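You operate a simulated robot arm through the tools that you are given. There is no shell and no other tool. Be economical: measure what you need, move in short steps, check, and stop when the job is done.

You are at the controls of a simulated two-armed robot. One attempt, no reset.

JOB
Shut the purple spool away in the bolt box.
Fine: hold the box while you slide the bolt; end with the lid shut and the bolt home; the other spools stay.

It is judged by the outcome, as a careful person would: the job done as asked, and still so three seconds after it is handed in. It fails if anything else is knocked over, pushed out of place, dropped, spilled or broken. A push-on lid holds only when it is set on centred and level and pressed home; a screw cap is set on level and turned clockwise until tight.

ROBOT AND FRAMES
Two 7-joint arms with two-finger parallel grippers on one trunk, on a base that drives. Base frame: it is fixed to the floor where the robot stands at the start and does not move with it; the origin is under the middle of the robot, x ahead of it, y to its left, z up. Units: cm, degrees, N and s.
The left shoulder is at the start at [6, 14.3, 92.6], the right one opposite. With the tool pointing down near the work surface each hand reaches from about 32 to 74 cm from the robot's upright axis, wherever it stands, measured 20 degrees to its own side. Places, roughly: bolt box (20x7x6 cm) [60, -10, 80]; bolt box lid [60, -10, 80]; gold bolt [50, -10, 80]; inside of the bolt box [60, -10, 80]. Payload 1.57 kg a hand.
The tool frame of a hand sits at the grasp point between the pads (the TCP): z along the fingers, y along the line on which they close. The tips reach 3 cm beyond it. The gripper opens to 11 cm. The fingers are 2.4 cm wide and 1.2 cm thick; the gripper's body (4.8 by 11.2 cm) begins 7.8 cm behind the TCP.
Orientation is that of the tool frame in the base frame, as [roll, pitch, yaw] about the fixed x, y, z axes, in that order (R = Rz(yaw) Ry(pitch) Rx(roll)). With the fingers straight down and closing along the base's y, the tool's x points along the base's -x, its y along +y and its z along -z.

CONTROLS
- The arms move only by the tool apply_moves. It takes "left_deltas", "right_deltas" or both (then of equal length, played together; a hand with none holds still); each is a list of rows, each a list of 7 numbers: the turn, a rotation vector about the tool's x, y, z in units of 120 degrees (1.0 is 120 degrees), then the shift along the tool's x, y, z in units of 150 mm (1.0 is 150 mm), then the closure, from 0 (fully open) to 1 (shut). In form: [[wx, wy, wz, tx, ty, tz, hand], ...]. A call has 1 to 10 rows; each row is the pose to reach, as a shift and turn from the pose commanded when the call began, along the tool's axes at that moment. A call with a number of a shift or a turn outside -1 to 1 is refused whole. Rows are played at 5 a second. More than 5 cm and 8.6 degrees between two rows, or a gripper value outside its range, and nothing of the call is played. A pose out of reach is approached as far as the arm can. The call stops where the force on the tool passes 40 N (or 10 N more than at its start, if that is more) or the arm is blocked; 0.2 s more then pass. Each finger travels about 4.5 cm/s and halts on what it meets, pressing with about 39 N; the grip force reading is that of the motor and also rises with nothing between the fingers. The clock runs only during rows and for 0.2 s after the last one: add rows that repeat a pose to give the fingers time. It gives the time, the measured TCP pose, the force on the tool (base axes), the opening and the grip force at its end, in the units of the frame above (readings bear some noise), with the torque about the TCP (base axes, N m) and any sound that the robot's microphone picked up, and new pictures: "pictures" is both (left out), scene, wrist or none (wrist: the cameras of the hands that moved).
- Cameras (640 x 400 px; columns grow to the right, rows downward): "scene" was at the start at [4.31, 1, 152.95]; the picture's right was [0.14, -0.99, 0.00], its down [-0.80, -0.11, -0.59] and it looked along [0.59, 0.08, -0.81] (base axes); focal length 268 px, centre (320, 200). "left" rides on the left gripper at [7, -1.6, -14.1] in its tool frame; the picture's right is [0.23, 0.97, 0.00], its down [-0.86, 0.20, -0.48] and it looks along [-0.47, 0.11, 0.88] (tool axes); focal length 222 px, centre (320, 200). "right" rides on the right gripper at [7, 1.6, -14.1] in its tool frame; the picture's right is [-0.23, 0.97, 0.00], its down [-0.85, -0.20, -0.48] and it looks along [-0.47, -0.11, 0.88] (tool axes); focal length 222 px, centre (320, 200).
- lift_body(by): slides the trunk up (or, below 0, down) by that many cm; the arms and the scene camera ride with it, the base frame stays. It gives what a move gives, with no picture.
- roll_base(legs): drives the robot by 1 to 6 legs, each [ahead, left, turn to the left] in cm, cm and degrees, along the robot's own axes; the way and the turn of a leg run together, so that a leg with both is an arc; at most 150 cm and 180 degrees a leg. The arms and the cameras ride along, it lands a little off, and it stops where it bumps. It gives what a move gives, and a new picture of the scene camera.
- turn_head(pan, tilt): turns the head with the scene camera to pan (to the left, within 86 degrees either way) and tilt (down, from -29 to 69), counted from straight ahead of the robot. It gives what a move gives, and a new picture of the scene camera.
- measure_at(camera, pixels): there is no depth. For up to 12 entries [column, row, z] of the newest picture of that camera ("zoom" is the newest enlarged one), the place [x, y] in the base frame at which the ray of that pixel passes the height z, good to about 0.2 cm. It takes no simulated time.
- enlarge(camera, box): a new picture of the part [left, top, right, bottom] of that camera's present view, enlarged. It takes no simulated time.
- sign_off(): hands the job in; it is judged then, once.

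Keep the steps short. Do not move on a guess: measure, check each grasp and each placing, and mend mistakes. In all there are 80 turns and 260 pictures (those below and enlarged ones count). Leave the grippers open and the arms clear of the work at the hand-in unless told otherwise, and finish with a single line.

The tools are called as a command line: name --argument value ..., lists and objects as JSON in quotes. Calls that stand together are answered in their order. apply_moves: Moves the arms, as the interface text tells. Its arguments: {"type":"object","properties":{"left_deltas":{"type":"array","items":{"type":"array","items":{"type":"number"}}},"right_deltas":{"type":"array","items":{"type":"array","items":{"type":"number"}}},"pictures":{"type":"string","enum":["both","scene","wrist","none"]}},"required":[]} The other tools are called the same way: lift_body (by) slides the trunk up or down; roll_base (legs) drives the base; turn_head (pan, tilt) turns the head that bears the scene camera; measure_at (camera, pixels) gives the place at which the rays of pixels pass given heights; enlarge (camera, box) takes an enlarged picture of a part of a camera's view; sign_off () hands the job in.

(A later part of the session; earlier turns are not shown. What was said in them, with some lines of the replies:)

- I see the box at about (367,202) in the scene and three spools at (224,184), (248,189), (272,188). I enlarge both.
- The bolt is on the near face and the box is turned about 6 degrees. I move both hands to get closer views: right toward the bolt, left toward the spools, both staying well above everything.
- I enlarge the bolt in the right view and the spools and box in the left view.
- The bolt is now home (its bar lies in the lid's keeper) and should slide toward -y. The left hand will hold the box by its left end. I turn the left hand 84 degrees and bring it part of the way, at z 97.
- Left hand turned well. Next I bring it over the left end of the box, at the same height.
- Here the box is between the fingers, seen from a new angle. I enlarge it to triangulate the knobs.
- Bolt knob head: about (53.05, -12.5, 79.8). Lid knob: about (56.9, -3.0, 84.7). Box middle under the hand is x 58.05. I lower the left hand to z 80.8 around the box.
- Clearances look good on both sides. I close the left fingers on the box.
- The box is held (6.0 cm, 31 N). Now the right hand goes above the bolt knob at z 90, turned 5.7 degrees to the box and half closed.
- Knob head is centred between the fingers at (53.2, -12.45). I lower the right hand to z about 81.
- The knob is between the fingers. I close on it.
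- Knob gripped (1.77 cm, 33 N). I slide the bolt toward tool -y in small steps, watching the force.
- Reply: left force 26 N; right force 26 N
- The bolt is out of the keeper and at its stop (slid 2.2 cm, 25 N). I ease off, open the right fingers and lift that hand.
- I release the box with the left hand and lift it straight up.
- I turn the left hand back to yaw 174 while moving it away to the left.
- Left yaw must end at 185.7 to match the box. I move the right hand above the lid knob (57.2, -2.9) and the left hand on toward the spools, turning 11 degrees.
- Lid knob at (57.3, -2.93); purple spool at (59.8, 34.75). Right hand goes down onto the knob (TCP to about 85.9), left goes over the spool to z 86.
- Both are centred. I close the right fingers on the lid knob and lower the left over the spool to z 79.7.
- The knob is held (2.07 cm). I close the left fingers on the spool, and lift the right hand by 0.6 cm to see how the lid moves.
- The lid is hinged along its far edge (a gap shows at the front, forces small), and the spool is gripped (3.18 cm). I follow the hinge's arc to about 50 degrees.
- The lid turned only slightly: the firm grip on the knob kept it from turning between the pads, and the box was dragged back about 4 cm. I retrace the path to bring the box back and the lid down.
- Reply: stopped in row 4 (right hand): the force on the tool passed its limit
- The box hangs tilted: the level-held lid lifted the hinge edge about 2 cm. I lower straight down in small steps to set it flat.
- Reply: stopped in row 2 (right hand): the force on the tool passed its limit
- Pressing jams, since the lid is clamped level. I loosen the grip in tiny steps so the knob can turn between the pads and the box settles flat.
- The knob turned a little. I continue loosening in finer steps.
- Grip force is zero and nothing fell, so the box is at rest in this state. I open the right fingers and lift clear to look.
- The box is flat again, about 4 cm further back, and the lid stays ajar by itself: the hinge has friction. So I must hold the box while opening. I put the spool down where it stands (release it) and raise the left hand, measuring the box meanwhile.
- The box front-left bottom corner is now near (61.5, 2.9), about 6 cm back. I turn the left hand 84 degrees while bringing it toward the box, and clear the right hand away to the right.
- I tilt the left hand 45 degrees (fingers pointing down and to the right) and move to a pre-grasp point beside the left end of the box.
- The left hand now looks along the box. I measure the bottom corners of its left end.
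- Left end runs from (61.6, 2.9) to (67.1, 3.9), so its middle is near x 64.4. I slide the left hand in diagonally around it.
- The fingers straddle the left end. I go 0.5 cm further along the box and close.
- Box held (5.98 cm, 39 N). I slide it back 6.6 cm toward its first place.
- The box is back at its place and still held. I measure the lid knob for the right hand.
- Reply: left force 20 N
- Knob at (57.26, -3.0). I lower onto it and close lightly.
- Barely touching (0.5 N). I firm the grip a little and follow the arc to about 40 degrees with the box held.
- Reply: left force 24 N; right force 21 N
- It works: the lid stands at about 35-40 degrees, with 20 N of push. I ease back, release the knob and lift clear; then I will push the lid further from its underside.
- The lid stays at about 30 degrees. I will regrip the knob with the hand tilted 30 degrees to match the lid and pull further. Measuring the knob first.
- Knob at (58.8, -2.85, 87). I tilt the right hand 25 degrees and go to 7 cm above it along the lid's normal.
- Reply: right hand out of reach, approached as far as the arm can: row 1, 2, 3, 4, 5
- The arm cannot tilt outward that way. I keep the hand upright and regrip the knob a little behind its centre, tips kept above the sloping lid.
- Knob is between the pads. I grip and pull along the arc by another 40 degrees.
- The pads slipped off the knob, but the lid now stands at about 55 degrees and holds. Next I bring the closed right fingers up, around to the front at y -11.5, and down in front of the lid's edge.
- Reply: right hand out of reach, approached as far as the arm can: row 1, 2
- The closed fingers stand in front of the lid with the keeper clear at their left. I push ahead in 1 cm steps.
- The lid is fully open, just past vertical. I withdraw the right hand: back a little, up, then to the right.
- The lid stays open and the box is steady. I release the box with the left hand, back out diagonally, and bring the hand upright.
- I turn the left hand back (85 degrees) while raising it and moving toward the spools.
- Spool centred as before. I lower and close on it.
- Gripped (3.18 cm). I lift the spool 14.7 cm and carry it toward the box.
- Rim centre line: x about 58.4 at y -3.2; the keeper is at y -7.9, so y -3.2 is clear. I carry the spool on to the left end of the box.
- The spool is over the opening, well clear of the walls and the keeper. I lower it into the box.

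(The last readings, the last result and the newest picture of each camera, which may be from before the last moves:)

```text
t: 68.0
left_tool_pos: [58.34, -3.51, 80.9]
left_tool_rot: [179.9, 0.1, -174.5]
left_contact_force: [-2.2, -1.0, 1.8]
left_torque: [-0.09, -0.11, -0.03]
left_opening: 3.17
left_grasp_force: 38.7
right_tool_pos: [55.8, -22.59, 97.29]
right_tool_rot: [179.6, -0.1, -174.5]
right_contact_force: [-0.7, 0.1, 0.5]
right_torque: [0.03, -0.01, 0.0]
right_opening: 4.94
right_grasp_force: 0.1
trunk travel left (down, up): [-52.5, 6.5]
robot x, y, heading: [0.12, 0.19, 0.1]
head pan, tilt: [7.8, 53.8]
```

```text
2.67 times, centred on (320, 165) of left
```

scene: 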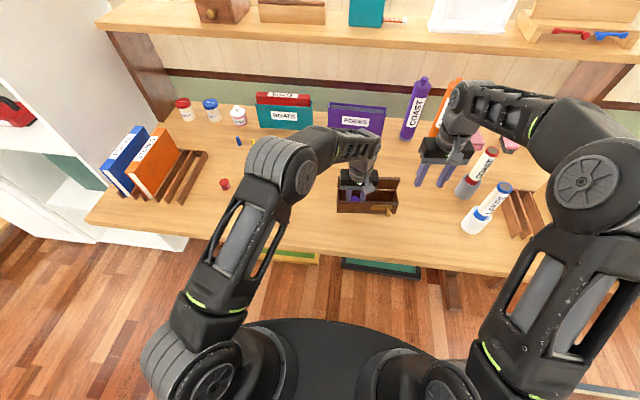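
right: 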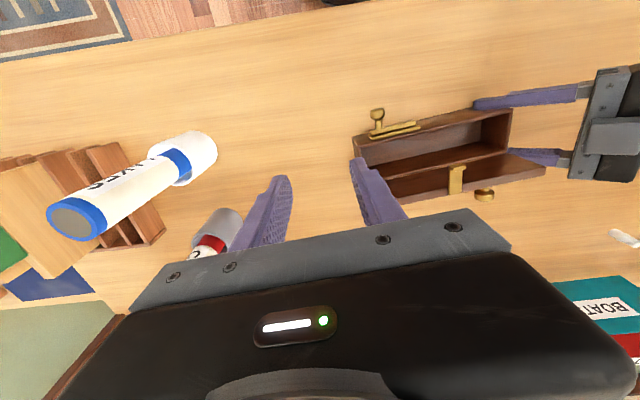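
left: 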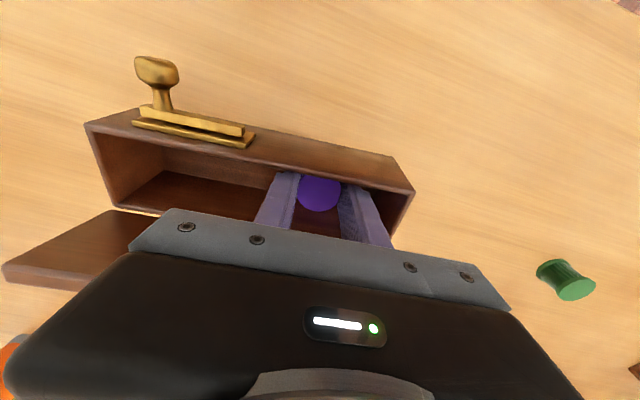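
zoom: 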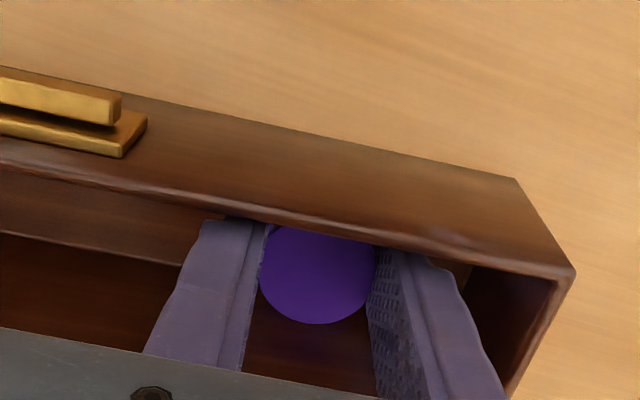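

The spool sits in the box, near the floor. I lower 0.3 cm more, open the fingers a little and rise straight up.

apply_moves --left_deltas '[[0, 0, 0, 0, 0, 0.01, 0.78], [0, 0, 0, 0, 0, 0.02, 0.78], [0, 0, 0, 0, 0, 0.02, 0.68], [0, 0, 0, 0, 0, 0.02, 0.62], [0, 0, 0, 0, 0, 0.02, 0.62], [0, 0, 0, 0, 0, -0.1, 0.62], [0, 0, 0, 0, 0, -0.3, 0.62], [0, 0, 0, 0, 0, -0.6, 0.62], [0, 0, 0, 0, 0, -0.9, 0.62], [0, 0, 0, 0, 0, -0.9, 0.62]]' --pictures "both"

enlarge --camera "right" --box '[330, 60, 570, 210]'

enlarge --camera "left" --box '[130, 40, 450, 240]'

```text
t: 70.2
left_tool_pos: [58.22, -3.5, 94.32]
left_tool_rot: [-179.9, 0.0, -174.5]
left_contact_force: [1.0, 0.4, 0.3]
left_torque: [0.04, 0.01, -0.02]
left_opening: 4.19
left_grasp_force: 0.1
right_tool_pos: [55.83, -22.56, 97.37]
right_tool_rot: [179.7, -0.2, -174.4]
right_contact_force: [0.4, -0.3, 0.1]
right_torque: [0.0, 0.0, -0.01]
right_opening: 4.96
right_grasp_force: 0.0
trunk travel left (down, up): [-52.5, 6.5]
robot x, y, heading: [0.2, 0.15, 0.1]
head pan, tilt: [7.8, 53.8]
```

scene: 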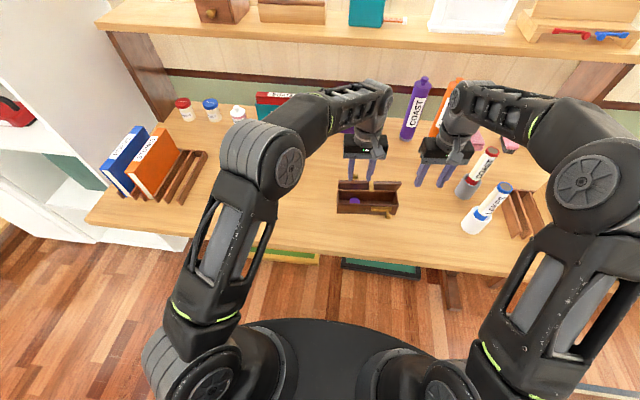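
left: 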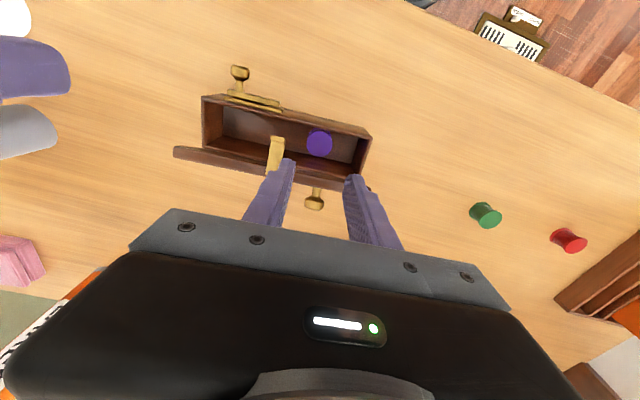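

```text
2.67 times, centred on (450, 135) of right
```

zoom: 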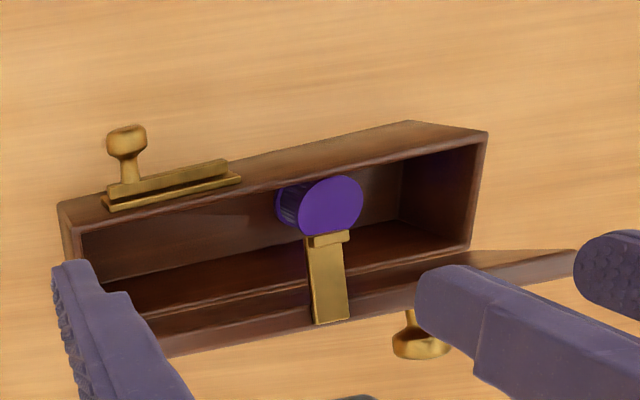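

```text
2.00 times, centred on (290, 140) of left
```

zoom: 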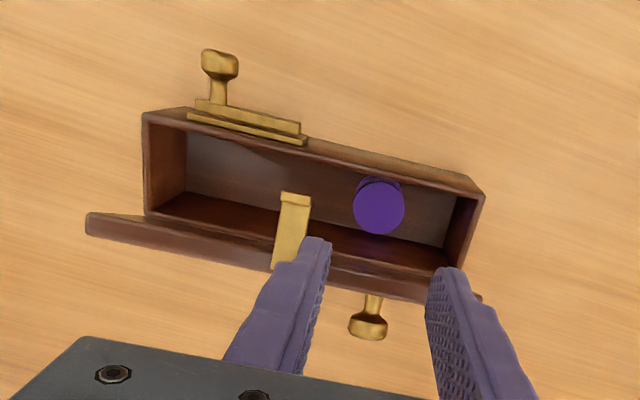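

The purple spool stands upright inside. Now the left hand goes back to holding the box: up, left, turning.

apply_moves --left_deltas '[[0, 0, 0.04, 0, 0.1, -0.03, 0.62], [0, 0, 0.11, -0.002, 0.2, -0.03, 0.6], [0, 0, 0.18, -0.004, 0.3, -0.03, 0.5], [0, 0, 0.25, -0.006, 0.4, -0.03, 0.4], [0, 0, 0.32, -0.007, 0.5, -0.03, 0.3], [0, 0, 0.39, -0.008, 0.6, -0.03, 0.2], [0, 0, 0.46, -0.01, 0.7, -0.03, 0.1], [0, 0, 0.53, -0.011, 0.8, -0.03, 0], [0, 0, 0.6, -0.012, 0.9, -0.03, 0], [0, 0, 0.67, -0.013, 0.97, -0.03, 0]]' --pictures "none"

```text
t: 72.4
left_tool_pos: [57.2, 11.25, 94.99]
left_tool_rot: [179.9, 0.1, 105.0]
left_contact_force: [-0.2, -0.3, 0.4]
left_torque: [-0.04, 0.0, 0.01]
left_opening: 10.99
left_grasp_force: 0.0
right_tool_pos: [55.83, -22.54, 97.47]
right_tool_rot: [179.8, -0.1, -174.3]
right_contact_force: [-0.4, -0.3, 0.9]
right_torque: [0.0, -0.01, 0.0]
right_opening: 4.95
right_grasp_force: 0.1
trunk travel left (down, up): [-52.5, 6.5]
robot x, y, heading: [-0.04, 0.3, 0.2]
head pan, tilt: [7.8, 53.8]
```

I tilt 45 degrees and come down to the pre-grasp point by the left end.

apply_moves --left_deltas '[[0.0048, -0.0625, 0.0122, 0, 0, 0, 0], [0.0096, -0.125, 0.0244, 0, 0, 0.05, 0], [0.0144, -0.1875, 0.0366, -0.05, -0.01, 0.15, 0], [0.0192, -0.25, 0.0489, -0.1, -0.02, 0.28, 0], [0.024, -0.3125, 0.0611, -0.16, -0.035, 0.45, 0], [0.0288, -0.375, 0.0733, -0.229, -0.048, 0.64, 0], [0.0288, -0.375, 0.0733, -0.229, -0.048, 0.64, 0]]' --pictures "wrist"

```text
t: 74.0
left_tool_pos: [57.26, 7.44, 85.14]
left_tool_rot: [179.5, 45.3, 95.6]
left_contact_force: [0.5, 0.0, 0.1]
left_torque: [0.0, -0.01, -0.02]
left_opening: 11.02
left_grasp_force: 0.1
right_tool_pos: [55.85, -22.52, 97.46]
right_tool_rot: [179.7, 0.0, -174.4]
right_contact_force: [-0.5, 0.4, 0.9]
right_torque: [0.01, -0.01, 0.02]
right_opening: 4.95
right_grasp_force: 0.1
trunk travel left (down, up): [-52.5, 6.5]
robot x, y, heading: [-0.04, 0.08, 0.1]
head pan, tilt: [7.8, 53.8]
```

left: 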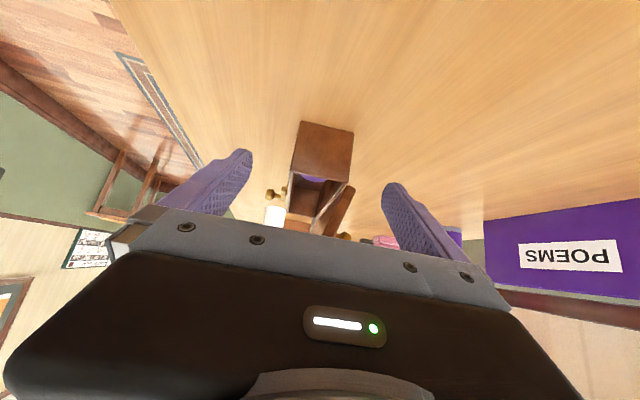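

apply_moves --left_deltas '[[0, 0, 0, 0, 0.014, 0.2, 0], [0, 0, 0, 0, 0.014, 0.38, 0], [0, 0, 0, 0, 0.014, 0.506, 0], [0, 0, 0, 0, 0.014, 0.506, 0], [0, 0, 0, 0, 0.014, 0.506, 0.25], [0, 0, 0, 0, 0.014, 0.506, 0.4], [0, 0, 0, 0, 0.014, 0.506, 0.5], [0, 0, 0, 0, 0.014, 0.506, 0.58], [0, 0, 0, 0, 0.014, 0.506, 0.58]]' --pictures "both"

enlarge --camera "scene" --box '[287, 160, 407, 235]'

```text
t: 76.0
left_tool_pos: [57.93, 2.17, 79.86]
left_tool_rot: [179.6, 45.1, 95.7]
left_contact_force: [0.8, 0.7, 0.2]
left_torque: [0.07, 0.04, 0.04]
left_opening: 5.98
left_grasp_force: 28.9
right_tool_pos: [55.82, -22.57, 97.32]
right_tool_rot: [179.7, -0.1, -174.4]
right_contact_force: [-0.3, -0.3, -0.2]
right_torque: [-0.04, 0.02, -0.04]
right_opening: 4.94
right_grasp_force: 0.0
trunk travel left (down, up): [-52.5, 6.5]
robot x, y, heading: [0.04, 0.45, -0.1]
head pan, tilt: [7.8, 53.8]
```

scene: 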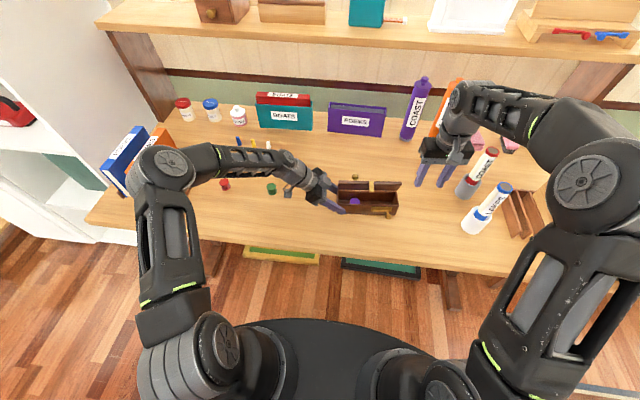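
left: 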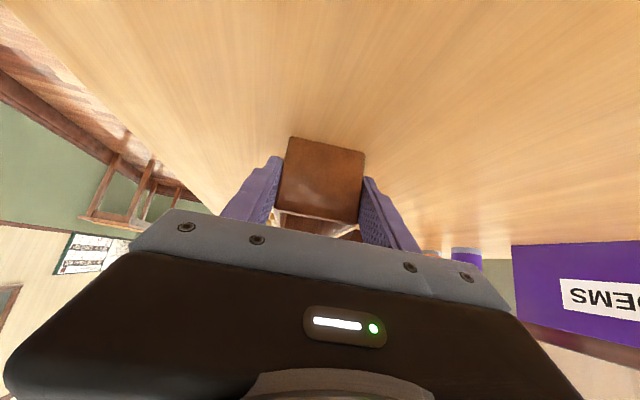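

```text
5.33 times, centred on (347, 198) of scene
```

zoom: 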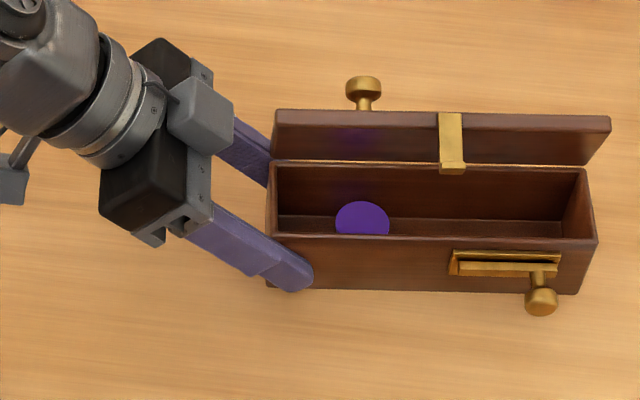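

Box held again; lid at about 80 degrees. The closed right fingers go down and ahead, to the right of the box, then will come in behind the lid.

apply_moves --right_deltas '[[0, 0, 0, 0, 0, 0.25, 0.8], [0, 0, 0, 0, 0, 0.5, 0.95], [0, 0, 0, -0.2, -0.03, 0.54, 0.95], [0, 0, 0, -0.42, -0.06, 0.54, 0.95], [0, 0, 0, -0.63, -0.06, 0.54, 0.95], [0, 0, 0, -0.63, -0.06, 0.54, 0.95]]' --pictures "both"

```text
t: 77.4
left_tool_pos: [58.06, 2.14, 79.89]
left_tool_rot: [179.6, 45.1, 95.6]
left_contact_force: [0.2, 0.6, 0.5]
left_torque: [0.05, 0.08, -0.09]
left_opening: 5.96
left_grasp_force: 38.5
right_tool_pos: [65.67, -22.63, 88.94]
right_tool_rot: [179.6, -0.1, -174.4]
right_contact_force: [-0.3, -0.3, 0.5]
right_torque: [0.0, 0.02, 0.03]
right_opening: 0.55
right_grasp_force: 0.0
trunk travel left (down, up): [-52.5, 6.5]
robot x, y, heading: [0.14, 0.37, -0.3]
head pan, tilt: [7.8, 53.8]
```

scene: 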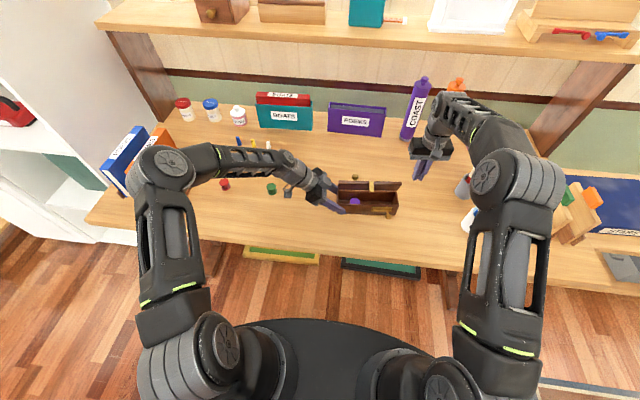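
right: 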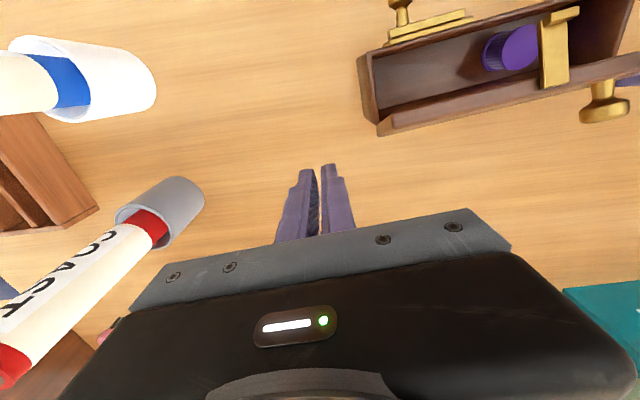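

The way behind the lid is clear. I move 9 cm left behind it, then pull toward the robot about 3 cm.

apply_moves --right_deltas '[[0, 0, 0, -0.01, 0.2, 0.02, 0.95], [0, 0, 0, -0.02, 0.4, 0.04, 0.95], [0, 0, 0, -0.03, 0.606, 0.04, 0.95], [0, 0, 0, 0.04, 0.606, 0.04, 0.95], [0, 0, 0, 0.1, 0.606, 0.04, 0.95], [0, 0, 0, 0.16, 0.606, 0.04, 0.95], [0, 0, 0, 0.22, 0.606, 0.04, 0.95]]' --pictures "both"

enlarge --camera "scene" --box '[287, 150, 407, 225]'

```text
t: 79.0
left_tool_pos: [57.9, 2.18, 80.02]
left_tool_rot: [179.5, 45.0, 95.7]
left_contact_force: [-0.6, 0.4, 0.7]
left_torque: [0.21, 0.02, -0.02]
left_opening: 5.96
left_grasp_force: 38.8
right_tool_pos: [61.4, -13.64, 88.34]
right_tool_rot: [179.7, 0.0, -174.4]
right_contact_force: [-0.1, -0.1, 1.2]
right_torque: [0.0, 0.02, 0.02]
right_opening: 0.53
right_grasp_force: 0.1
trunk travel left (down, up): [-52.5, 6.5]
robot x, y, heading: [-0.1, -0.3, -0.2]
head pan, tilt: [7.8, 53.8]
```

scene: 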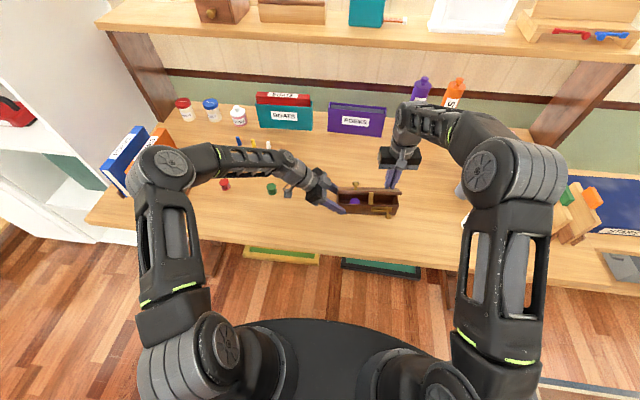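
right: 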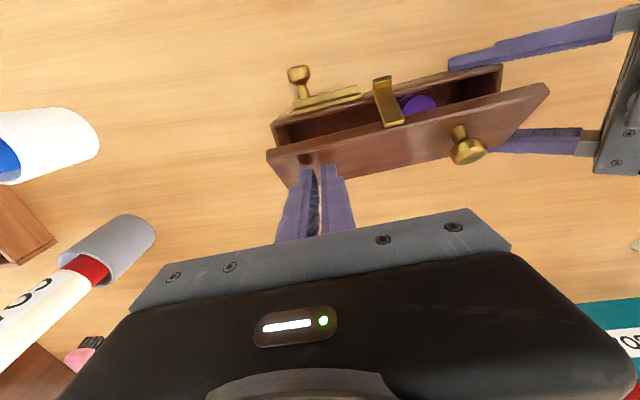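

```text
5.33 times, centred on (347, 188) of scene
```

zoom: 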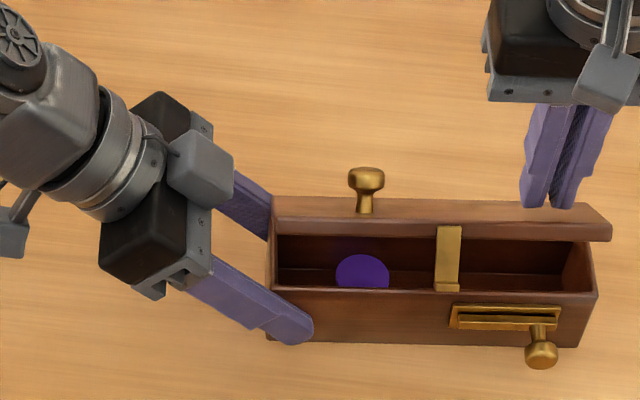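

The lid moves easily (now about 55 degrees). I keep pulling, then press down near its front edge.

apply_moves --right_deltas '[[0, 0, 0, 0.07, 0, 0, 0.95], [0, 0, 0, 0.14, 0, 0, 0.95], [0, 0, 0, 0.21, 0, 0, 0.95], [0, 0, 0, 0.25, 0, 0, 0.95], [0, 0, 0, 0.25, 0, 0.05, 0.95], [0, 0, 0, 0.25, 0, 0.1, 0.95], [0, 0, 0, 0.25, 0, 0.14, 0.95], [0, 0, 0, 0.25, 0, 0.14, 0.95]]' --pictures "both"

enlarge --camera "scene" --box '[287, 160, 407, 235]'

```text
t: 80.8
left_tool_pos: [57.99, 2.12, 80.02]
left_tool_rot: [179.6, 45.2, 95.5]
left_contact_force: [0.5, -0.8, -1.0]
left_torque: [0.17, 0.0, 0.03]
left_opening: 5.99
left_grasp_force: 39.5
right_tool_pos: [57.42, -14.14, 86.15]
right_tool_rot: [179.7, -0.1, -174.5]
right_contact_force: [0.0, -0.6, 0.7]
right_torque: [0.06, -0.03, -0.02]
right_opening: 0.53
right_grasp_force: 0.0
trunk travel left (down, up): [-52.5, 6.5]
robot x, y, heading: [0.15, 0.05, -0.2]
head pan, tilt: [7.8, 53.8]
```

scene: 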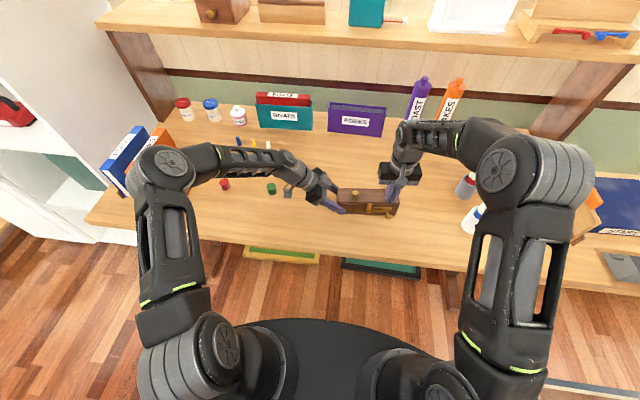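
right: 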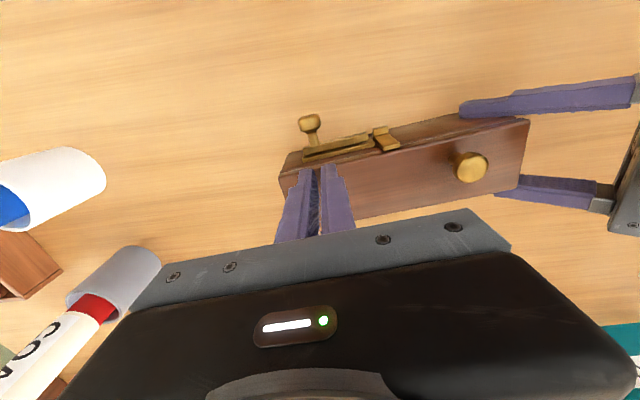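

```text
5.33 times, centred on (347, 198) of scene
```

zoom: 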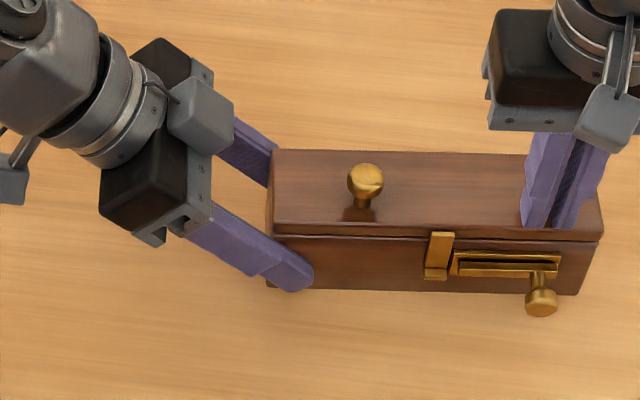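

Nearly shut. I press gently further down until a firm reaction.

apply_moves --right_deltas '[[0, 0, 0, 0, 0, 0.01, 0.95], [0, 0, 0, 0, 0, 0.02, 0.95], [0, 0, 0, 0, 0, 0.03, 0.95], [0, 0, 0, 0, 0, 0.04, 0.95], [0, 0, 0, 0, 0, 0.045, 0.95]]' --pictures "wrist"

enlarge --camera "scene" --box '[317, 170, 417, 232]'

enlarge --camera "right" --box '[270, 90, 550, 265]'

```text
t: 82.1
left_tool_pos: [57.86, 2.18, 79.92]
left_tool_rot: [179.6, 45.2, 95.7]
left_contact_force: [0.1, 1.6, 0.9]
left_torque: [-1.03, 0.28, -0.3]
left_opening: 5.96
left_grasp_force: 39.2
right_tool_pos: [57.39, -14.13, 86.0]
right_tool_rot: [179.6, 0.2, -174.3]
right_contact_force: [-6.4, -0.6, 12.8]
right_torque: [-0.08, 0.11, 0.05]
right_opening: 0.62
right_grasp_force: 0.3
trunk travel left (down, up): [-52.5, 6.5]
robot x, y, heading: [0.12, 0.1, -0.2]
head pan, tilt: [7.8, 53.8]
stopped in row 5 (right hand): the force on the tool passed its limit (the readings are from after the stop); the commanded pose is now the measured one
```

right: 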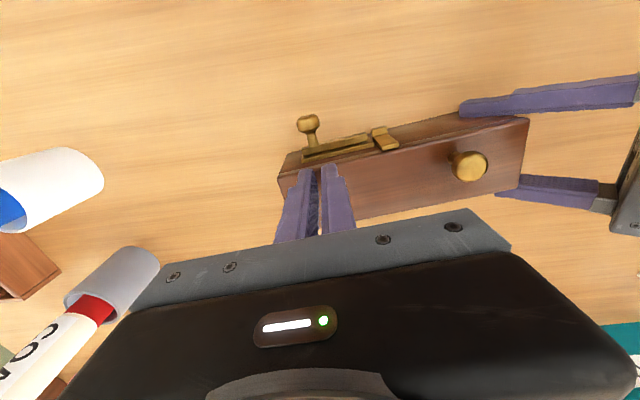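

```text
6.40 times, centred on (367, 201) of scene
```

zoom: 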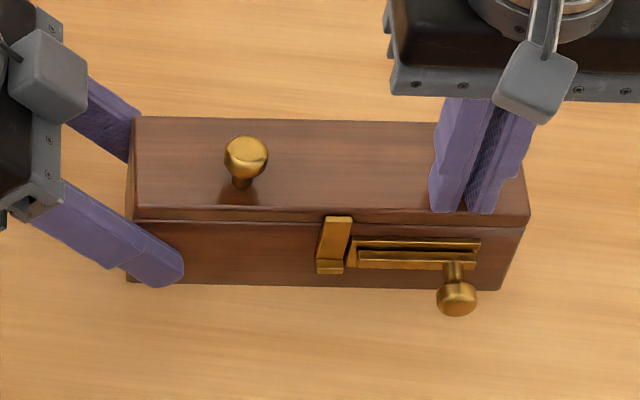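

```text
2.29 times, centred on (410, 178) of right
```

zoom: 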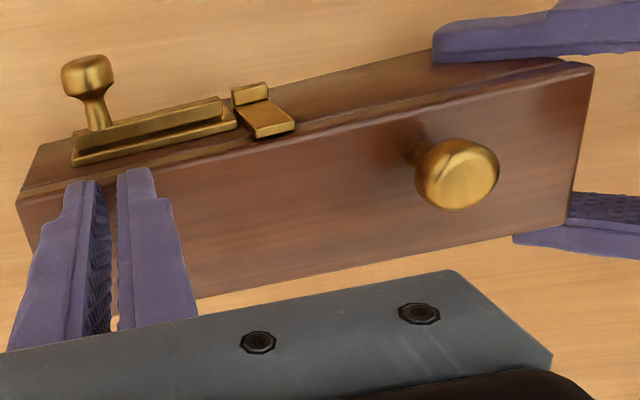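

The lid is shut firmly. I lift the right hand and move it above the bolt knob, opening it halfway.

apply_moves --right_deltas '[[0, 0, 0, 0, 0, -0.15, 0.95], [0, 0, 0, 0.05, 0, -0.3, 0.9], [0, 0, 0, 0.2, 0.005, -0.3, 0.7], [0, 0, 0, 0.3, 0.011, -0.3, 0.55], [0, 0, 0, 0.3, 0.011, -0.3, 0.55]]' --pictures "wrist"

enlarge --camera "right" --box '[240, 110, 420, 222]'

```text
t: 83.3
left_tool_pos: [58.0, 2.14, 79.85]
left_tool_rot: [179.6, 45.1, 95.8]
left_contact_force: [-0.4, -1.3, 5.7]
left_torque: [-0.9, 0.16, 0.08]
left_opening: 5.95
left_grasp_force: 39.2
right_tool_pos: [53.11, -14.45, 90.63]
right_tool_rot: [179.5, 0.2, -174.3]
right_contact_force: [-1.2, 0.4, -0.5]
right_torque: [0.01, -0.01, -0.03]
right_opening: 4.96
right_grasp_force: 0.1
trunk travel left (down, up): [-52.5, 6.5]
robot x, y, heading: [0.01, -0.32, 0.1]
head pan, tilt: [7.8, 53.8]
```

right: 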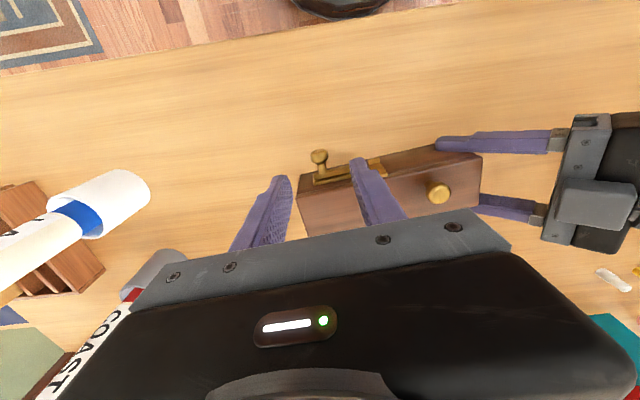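

```text
3.56 times, centred on (330, 166) of right
```

zoom: 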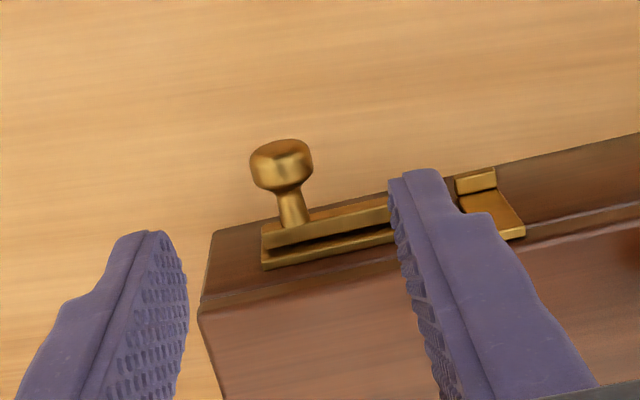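

The knob is between the fingers. I lower to z 81 and close on it.

apply_moves --right_deltas '[[0, 0, 0, 0, -0.012, 0.22, 0.55], [0, 0, 0, 0, -0.012, 0.44, 0.55], [0, 0, 0, 0, -0.012, 0.64, 0.55], [0, 0, 0, 0, -0.012, 0.64, 0.65], [0, 0, 0, 0, -0.012, 0.64, 0.8], [0, 0, 0, 0, -0.012, 0.64, 0.9], [0, 0, 0, 0, -0.012, 0.64, 0.95], [0, 0, 0, 0, -0.012, 0.64, 0.95]]' --pictures "wrist"

```text
t: 85.1
left_tool_pos: [57.99, 2.12, 79.96]
left_tool_rot: [179.5, 45.1, 95.8]
left_contact_force: [-1.0, -0.7, 9.7]
left_torque: [-0.28, 0.43, -0.2]
left_opening: 5.97
left_grasp_force: 38.7
right_tool_pos: [53.06, -14.54, 80.82]
right_tool_rot: [179.6, 0.0, -174.4]
right_contact_force: [1.0, 0.4, -0.9]
right_torque: [-0.01, 0.03, -0.01]
right_opening: 1.81
right_grasp_force: 32.5
trunk travel left (down, up): [-52.5, 6.5]
robot x, y, heading: [0.36, -0.21, -0.1]
head pan, tilt: [7.8, 53.8]
```

right: 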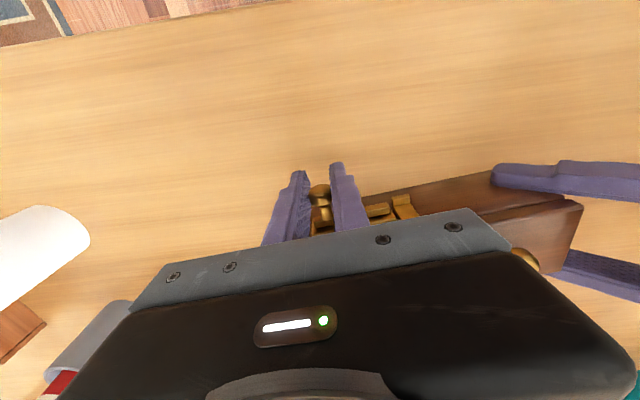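

Gripped. I slide the bolt home toward tool +y, up to 2.5 cm, with the box held.

apply_moves --right_deltas '[[0, 0, 0, 0, 0.03, 0, 0.95], [0, 0, 0, 0, 0.06, 0, 0.95], [0, 0, 0, 0, 0.09, 0, 0.95], [0, 0, 0, 0, 0.12, 0, 0.95], [0, 0, 0, 0, 0.15, 0, 0.95], [0, 0, 0, 0, 0.17, 0, 0.95], [0, 0, 0, 0, 0.17, 0, 0.95]]' --pictures "wrist"

enlarge --camera "right" --box '[240, 140, 496, 300]'

enlarge --camera "scene" --box '[317, 170, 417, 232]'

```text
t: 86.7
left_tool_pos: [57.97, 2.25, 79.96]
left_tool_rot: [179.3, 44.9, 95.7]
left_contact_force: [-3.2, 20.1, 15.1]
left_torque: [-0.22, 0.7, -1.07]
left_opening: 5.96
left_grasp_force: 38.9
right_tool_pos: [52.77, -12.4, 80.71]
right_tool_rot: [179.8, 0.1, -174.6]
right_contact_force: [0.5, -26.6, 0.7]
right_torque: [-0.18, -0.05, -0.23]
right_opening: 1.76
right_grasp_force: 32.2
trunk travel left (down, up): [-52.5, 6.5]
robot x, y, heading: [0.15, 0.31, -0.1]
head pan, tilt: [7.8, 53.8]
```

right: 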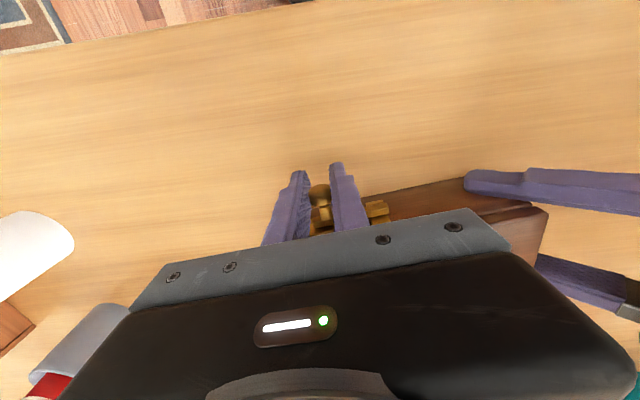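

```text
2.50 times, centred on (368, 220) of right
```

zoom: 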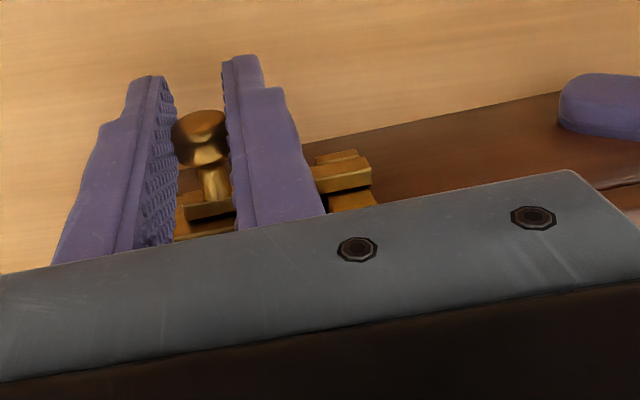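

```text
6.40 times, centred on (367, 201) of scene
```

zoom: 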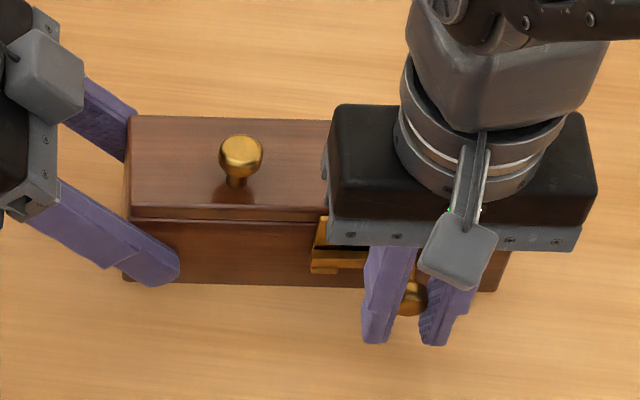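

The bolt has run 2.15 cm to its stop (27 N). I relax the push without pulling back, open, and lift clear.

apply_moves --right_deltas '[[0, 0, 0, 0, -0.02, 0, 0.95], [0, 0, 0, 0, -0.02, 0, 0.8], [0, 0, 0, 0, -0.02, 0, 0.6], [0, 0, 0, 0, -0.02, 0, 0.55], [0, 0, 0, 0.0, -0.02, -0.3, 0.55], [0, 0, 0, 0.0, -0.02, -0.6, 0.55], [0, 0, 0, 0.1, -0.2, -0.85, 0.4], [0, 0, 0, 0.2, -0.45, -0.95, 0.2], [0, 0, 0, 0.3, -0.7, -0.95, 0]]' --pictures "both"

enlarge --camera "scene" --box '[317, 170, 417, 232]'

```text
t: 88.7
left_tool_pos: [57.88, 2.1, 79.94]
left_tool_rot: [179.6, 45.0, 95.8]
left_contact_force: [-2.0, -3.3, 4.5]
left_torque: [0.17, 0.3, 0.08]
left_opening: 5.97
left_grasp_force: 39.4
right_tool_pos: [49.22, -22.7, 95.06]
right_tool_rot: [179.7, 0.1, -174.4]
right_contact_force: [0.6, 0.3, -1.1]
right_torque: [-0.01, -0.02, 0.0]
right_opening: 11.0
right_grasp_force: 0.1
trunk travel left (down, up): [-52.5, 6.5]
robot x, y, heading: [0.02, 0.46, -0.2]
head pan, tilt: [7.8, 53.8]
```

scene: 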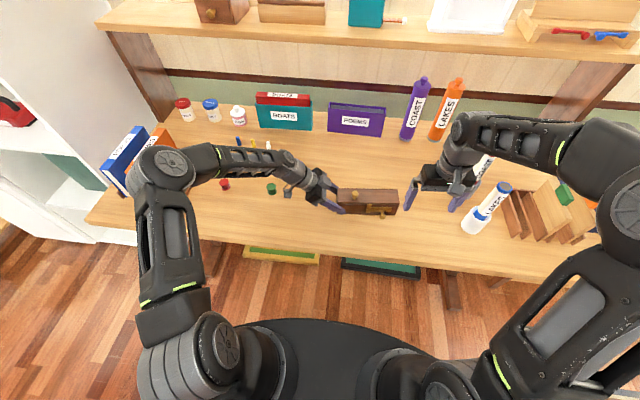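
right: 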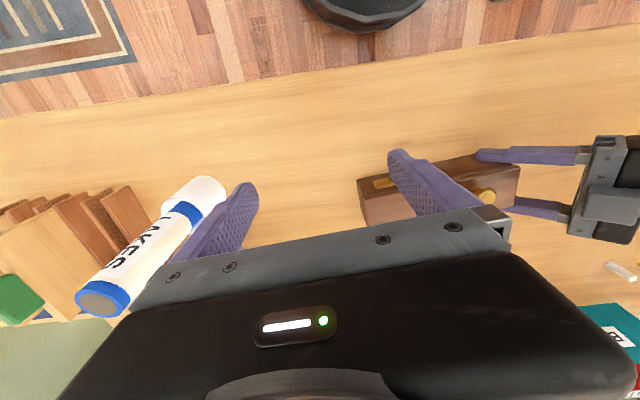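

```text
6.40 times, centred on (367, 201) of scene
```

zoom: 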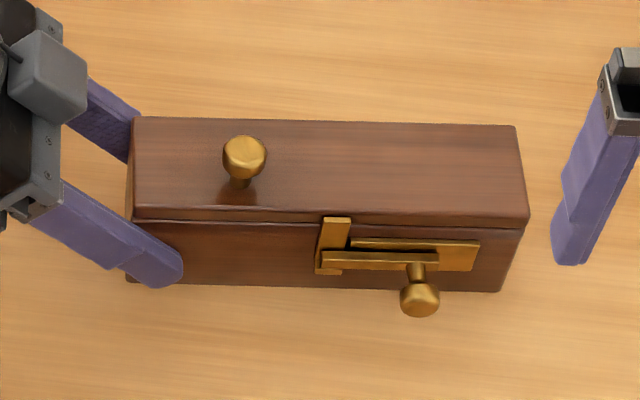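

The bolt is home just as it was at the start, and the lid is shut. I release the box with the left hand and back away.

apply_moves --left_deltas '[[0, 0, 0, 0, 0, 0, 0.3], [0, 0, 0, 0, 0, 0, 0.05], [0, 0, 0, 0, 0, 0, 0], [0, 0, 0, 0, 0, -0.27, 0], [0, 0, 0, 0, 0, -0.54, 0], [0, 0.06, 0, 0, 0, -0.75, 0], [0, 0.12, 0, -0.05, 0, -0.9, 0], [0, 0.18, 0, -0.2, 0, -0.95, 0], [0, 0.24, 0, -0.3, 0, -0.95, 0], [0, 0.3, 0, -0.3, 0, -0.95, 0]]' --pictures "both"

enlarge --camera "scene" --box '[200, 160, 420, 240]'

enlarge --camera "scene" --box '[317, 170, 417, 232]'

```text
t: 90.9
left_tool_pos: [57.19, 9.08, 93.13]
left_tool_rot: [179.7, 8.9, 96.0]
left_contact_force: [0.3, 0.1, -0.2]
left_torque: [0.0, -0.01, 0.0]
left_opening: 11.0
left_grasp_force: 0.1
right_tool_pos: [49.22, -22.64, 95.05]
right_tool_rot: [179.5, 0.2, -174.5]
right_contact_force: [0.4, 0.1, 0.5]
right_torque: [0.01, 0.02, -0.02]
right_opening: 10.97
right_grasp_force: 0.1
trunk travel left (down, up): [-52.5, 6.5]
robot x, y, heading: [0.27, -0.04, 0.2]
head pan, tilt: [7.8, 53.8]
```

scene: 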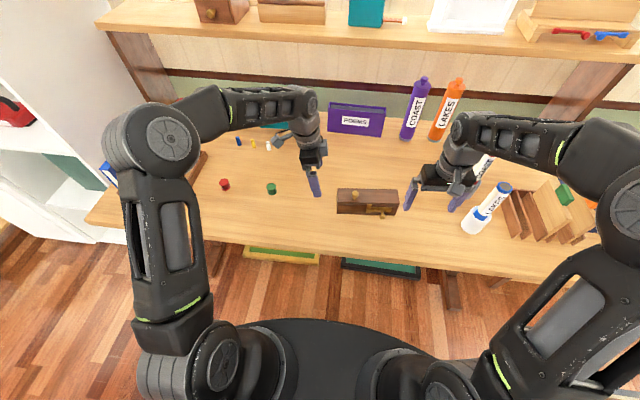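
left: 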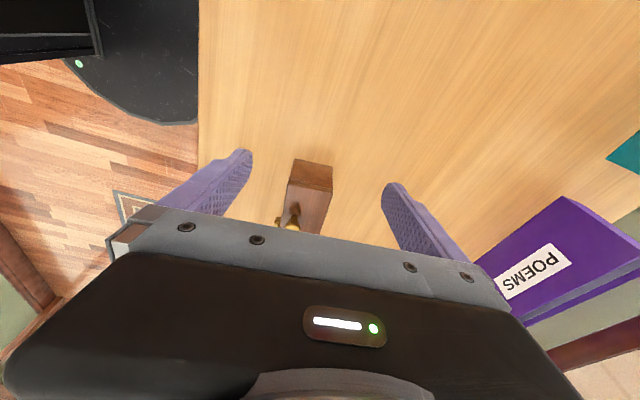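

```text
2.91 times, centred on (310, 200) of scene
```

zoom: 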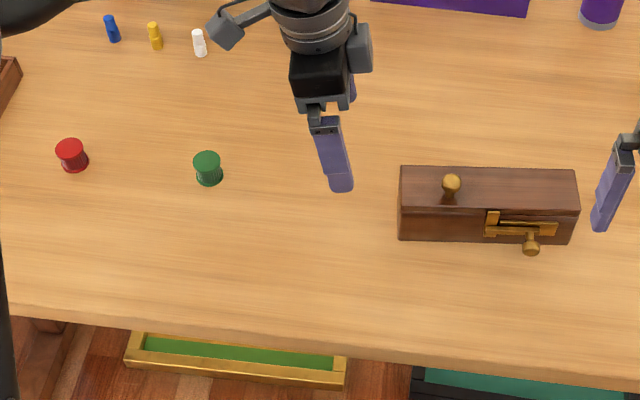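

```text
6.40 times, centred on (367, 201) of scene
```

zoom: 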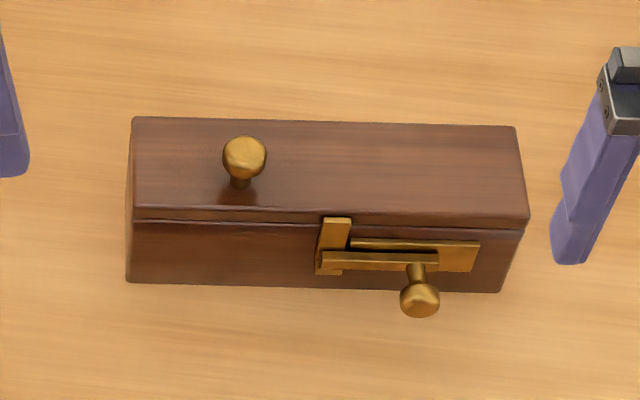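

The box is at its first place with its lid shut and the bolt home. The red and green spools are untouched, both grippers are open and the arms are clear. I hand in.

sign_off

```text
The job is handed in.
```

The purple spool is shut in the bolt box, with the lid closed, the bolt home and the other spools where they were; while opening the lid I dragged the box back about 6 cm, then returned it to its place.
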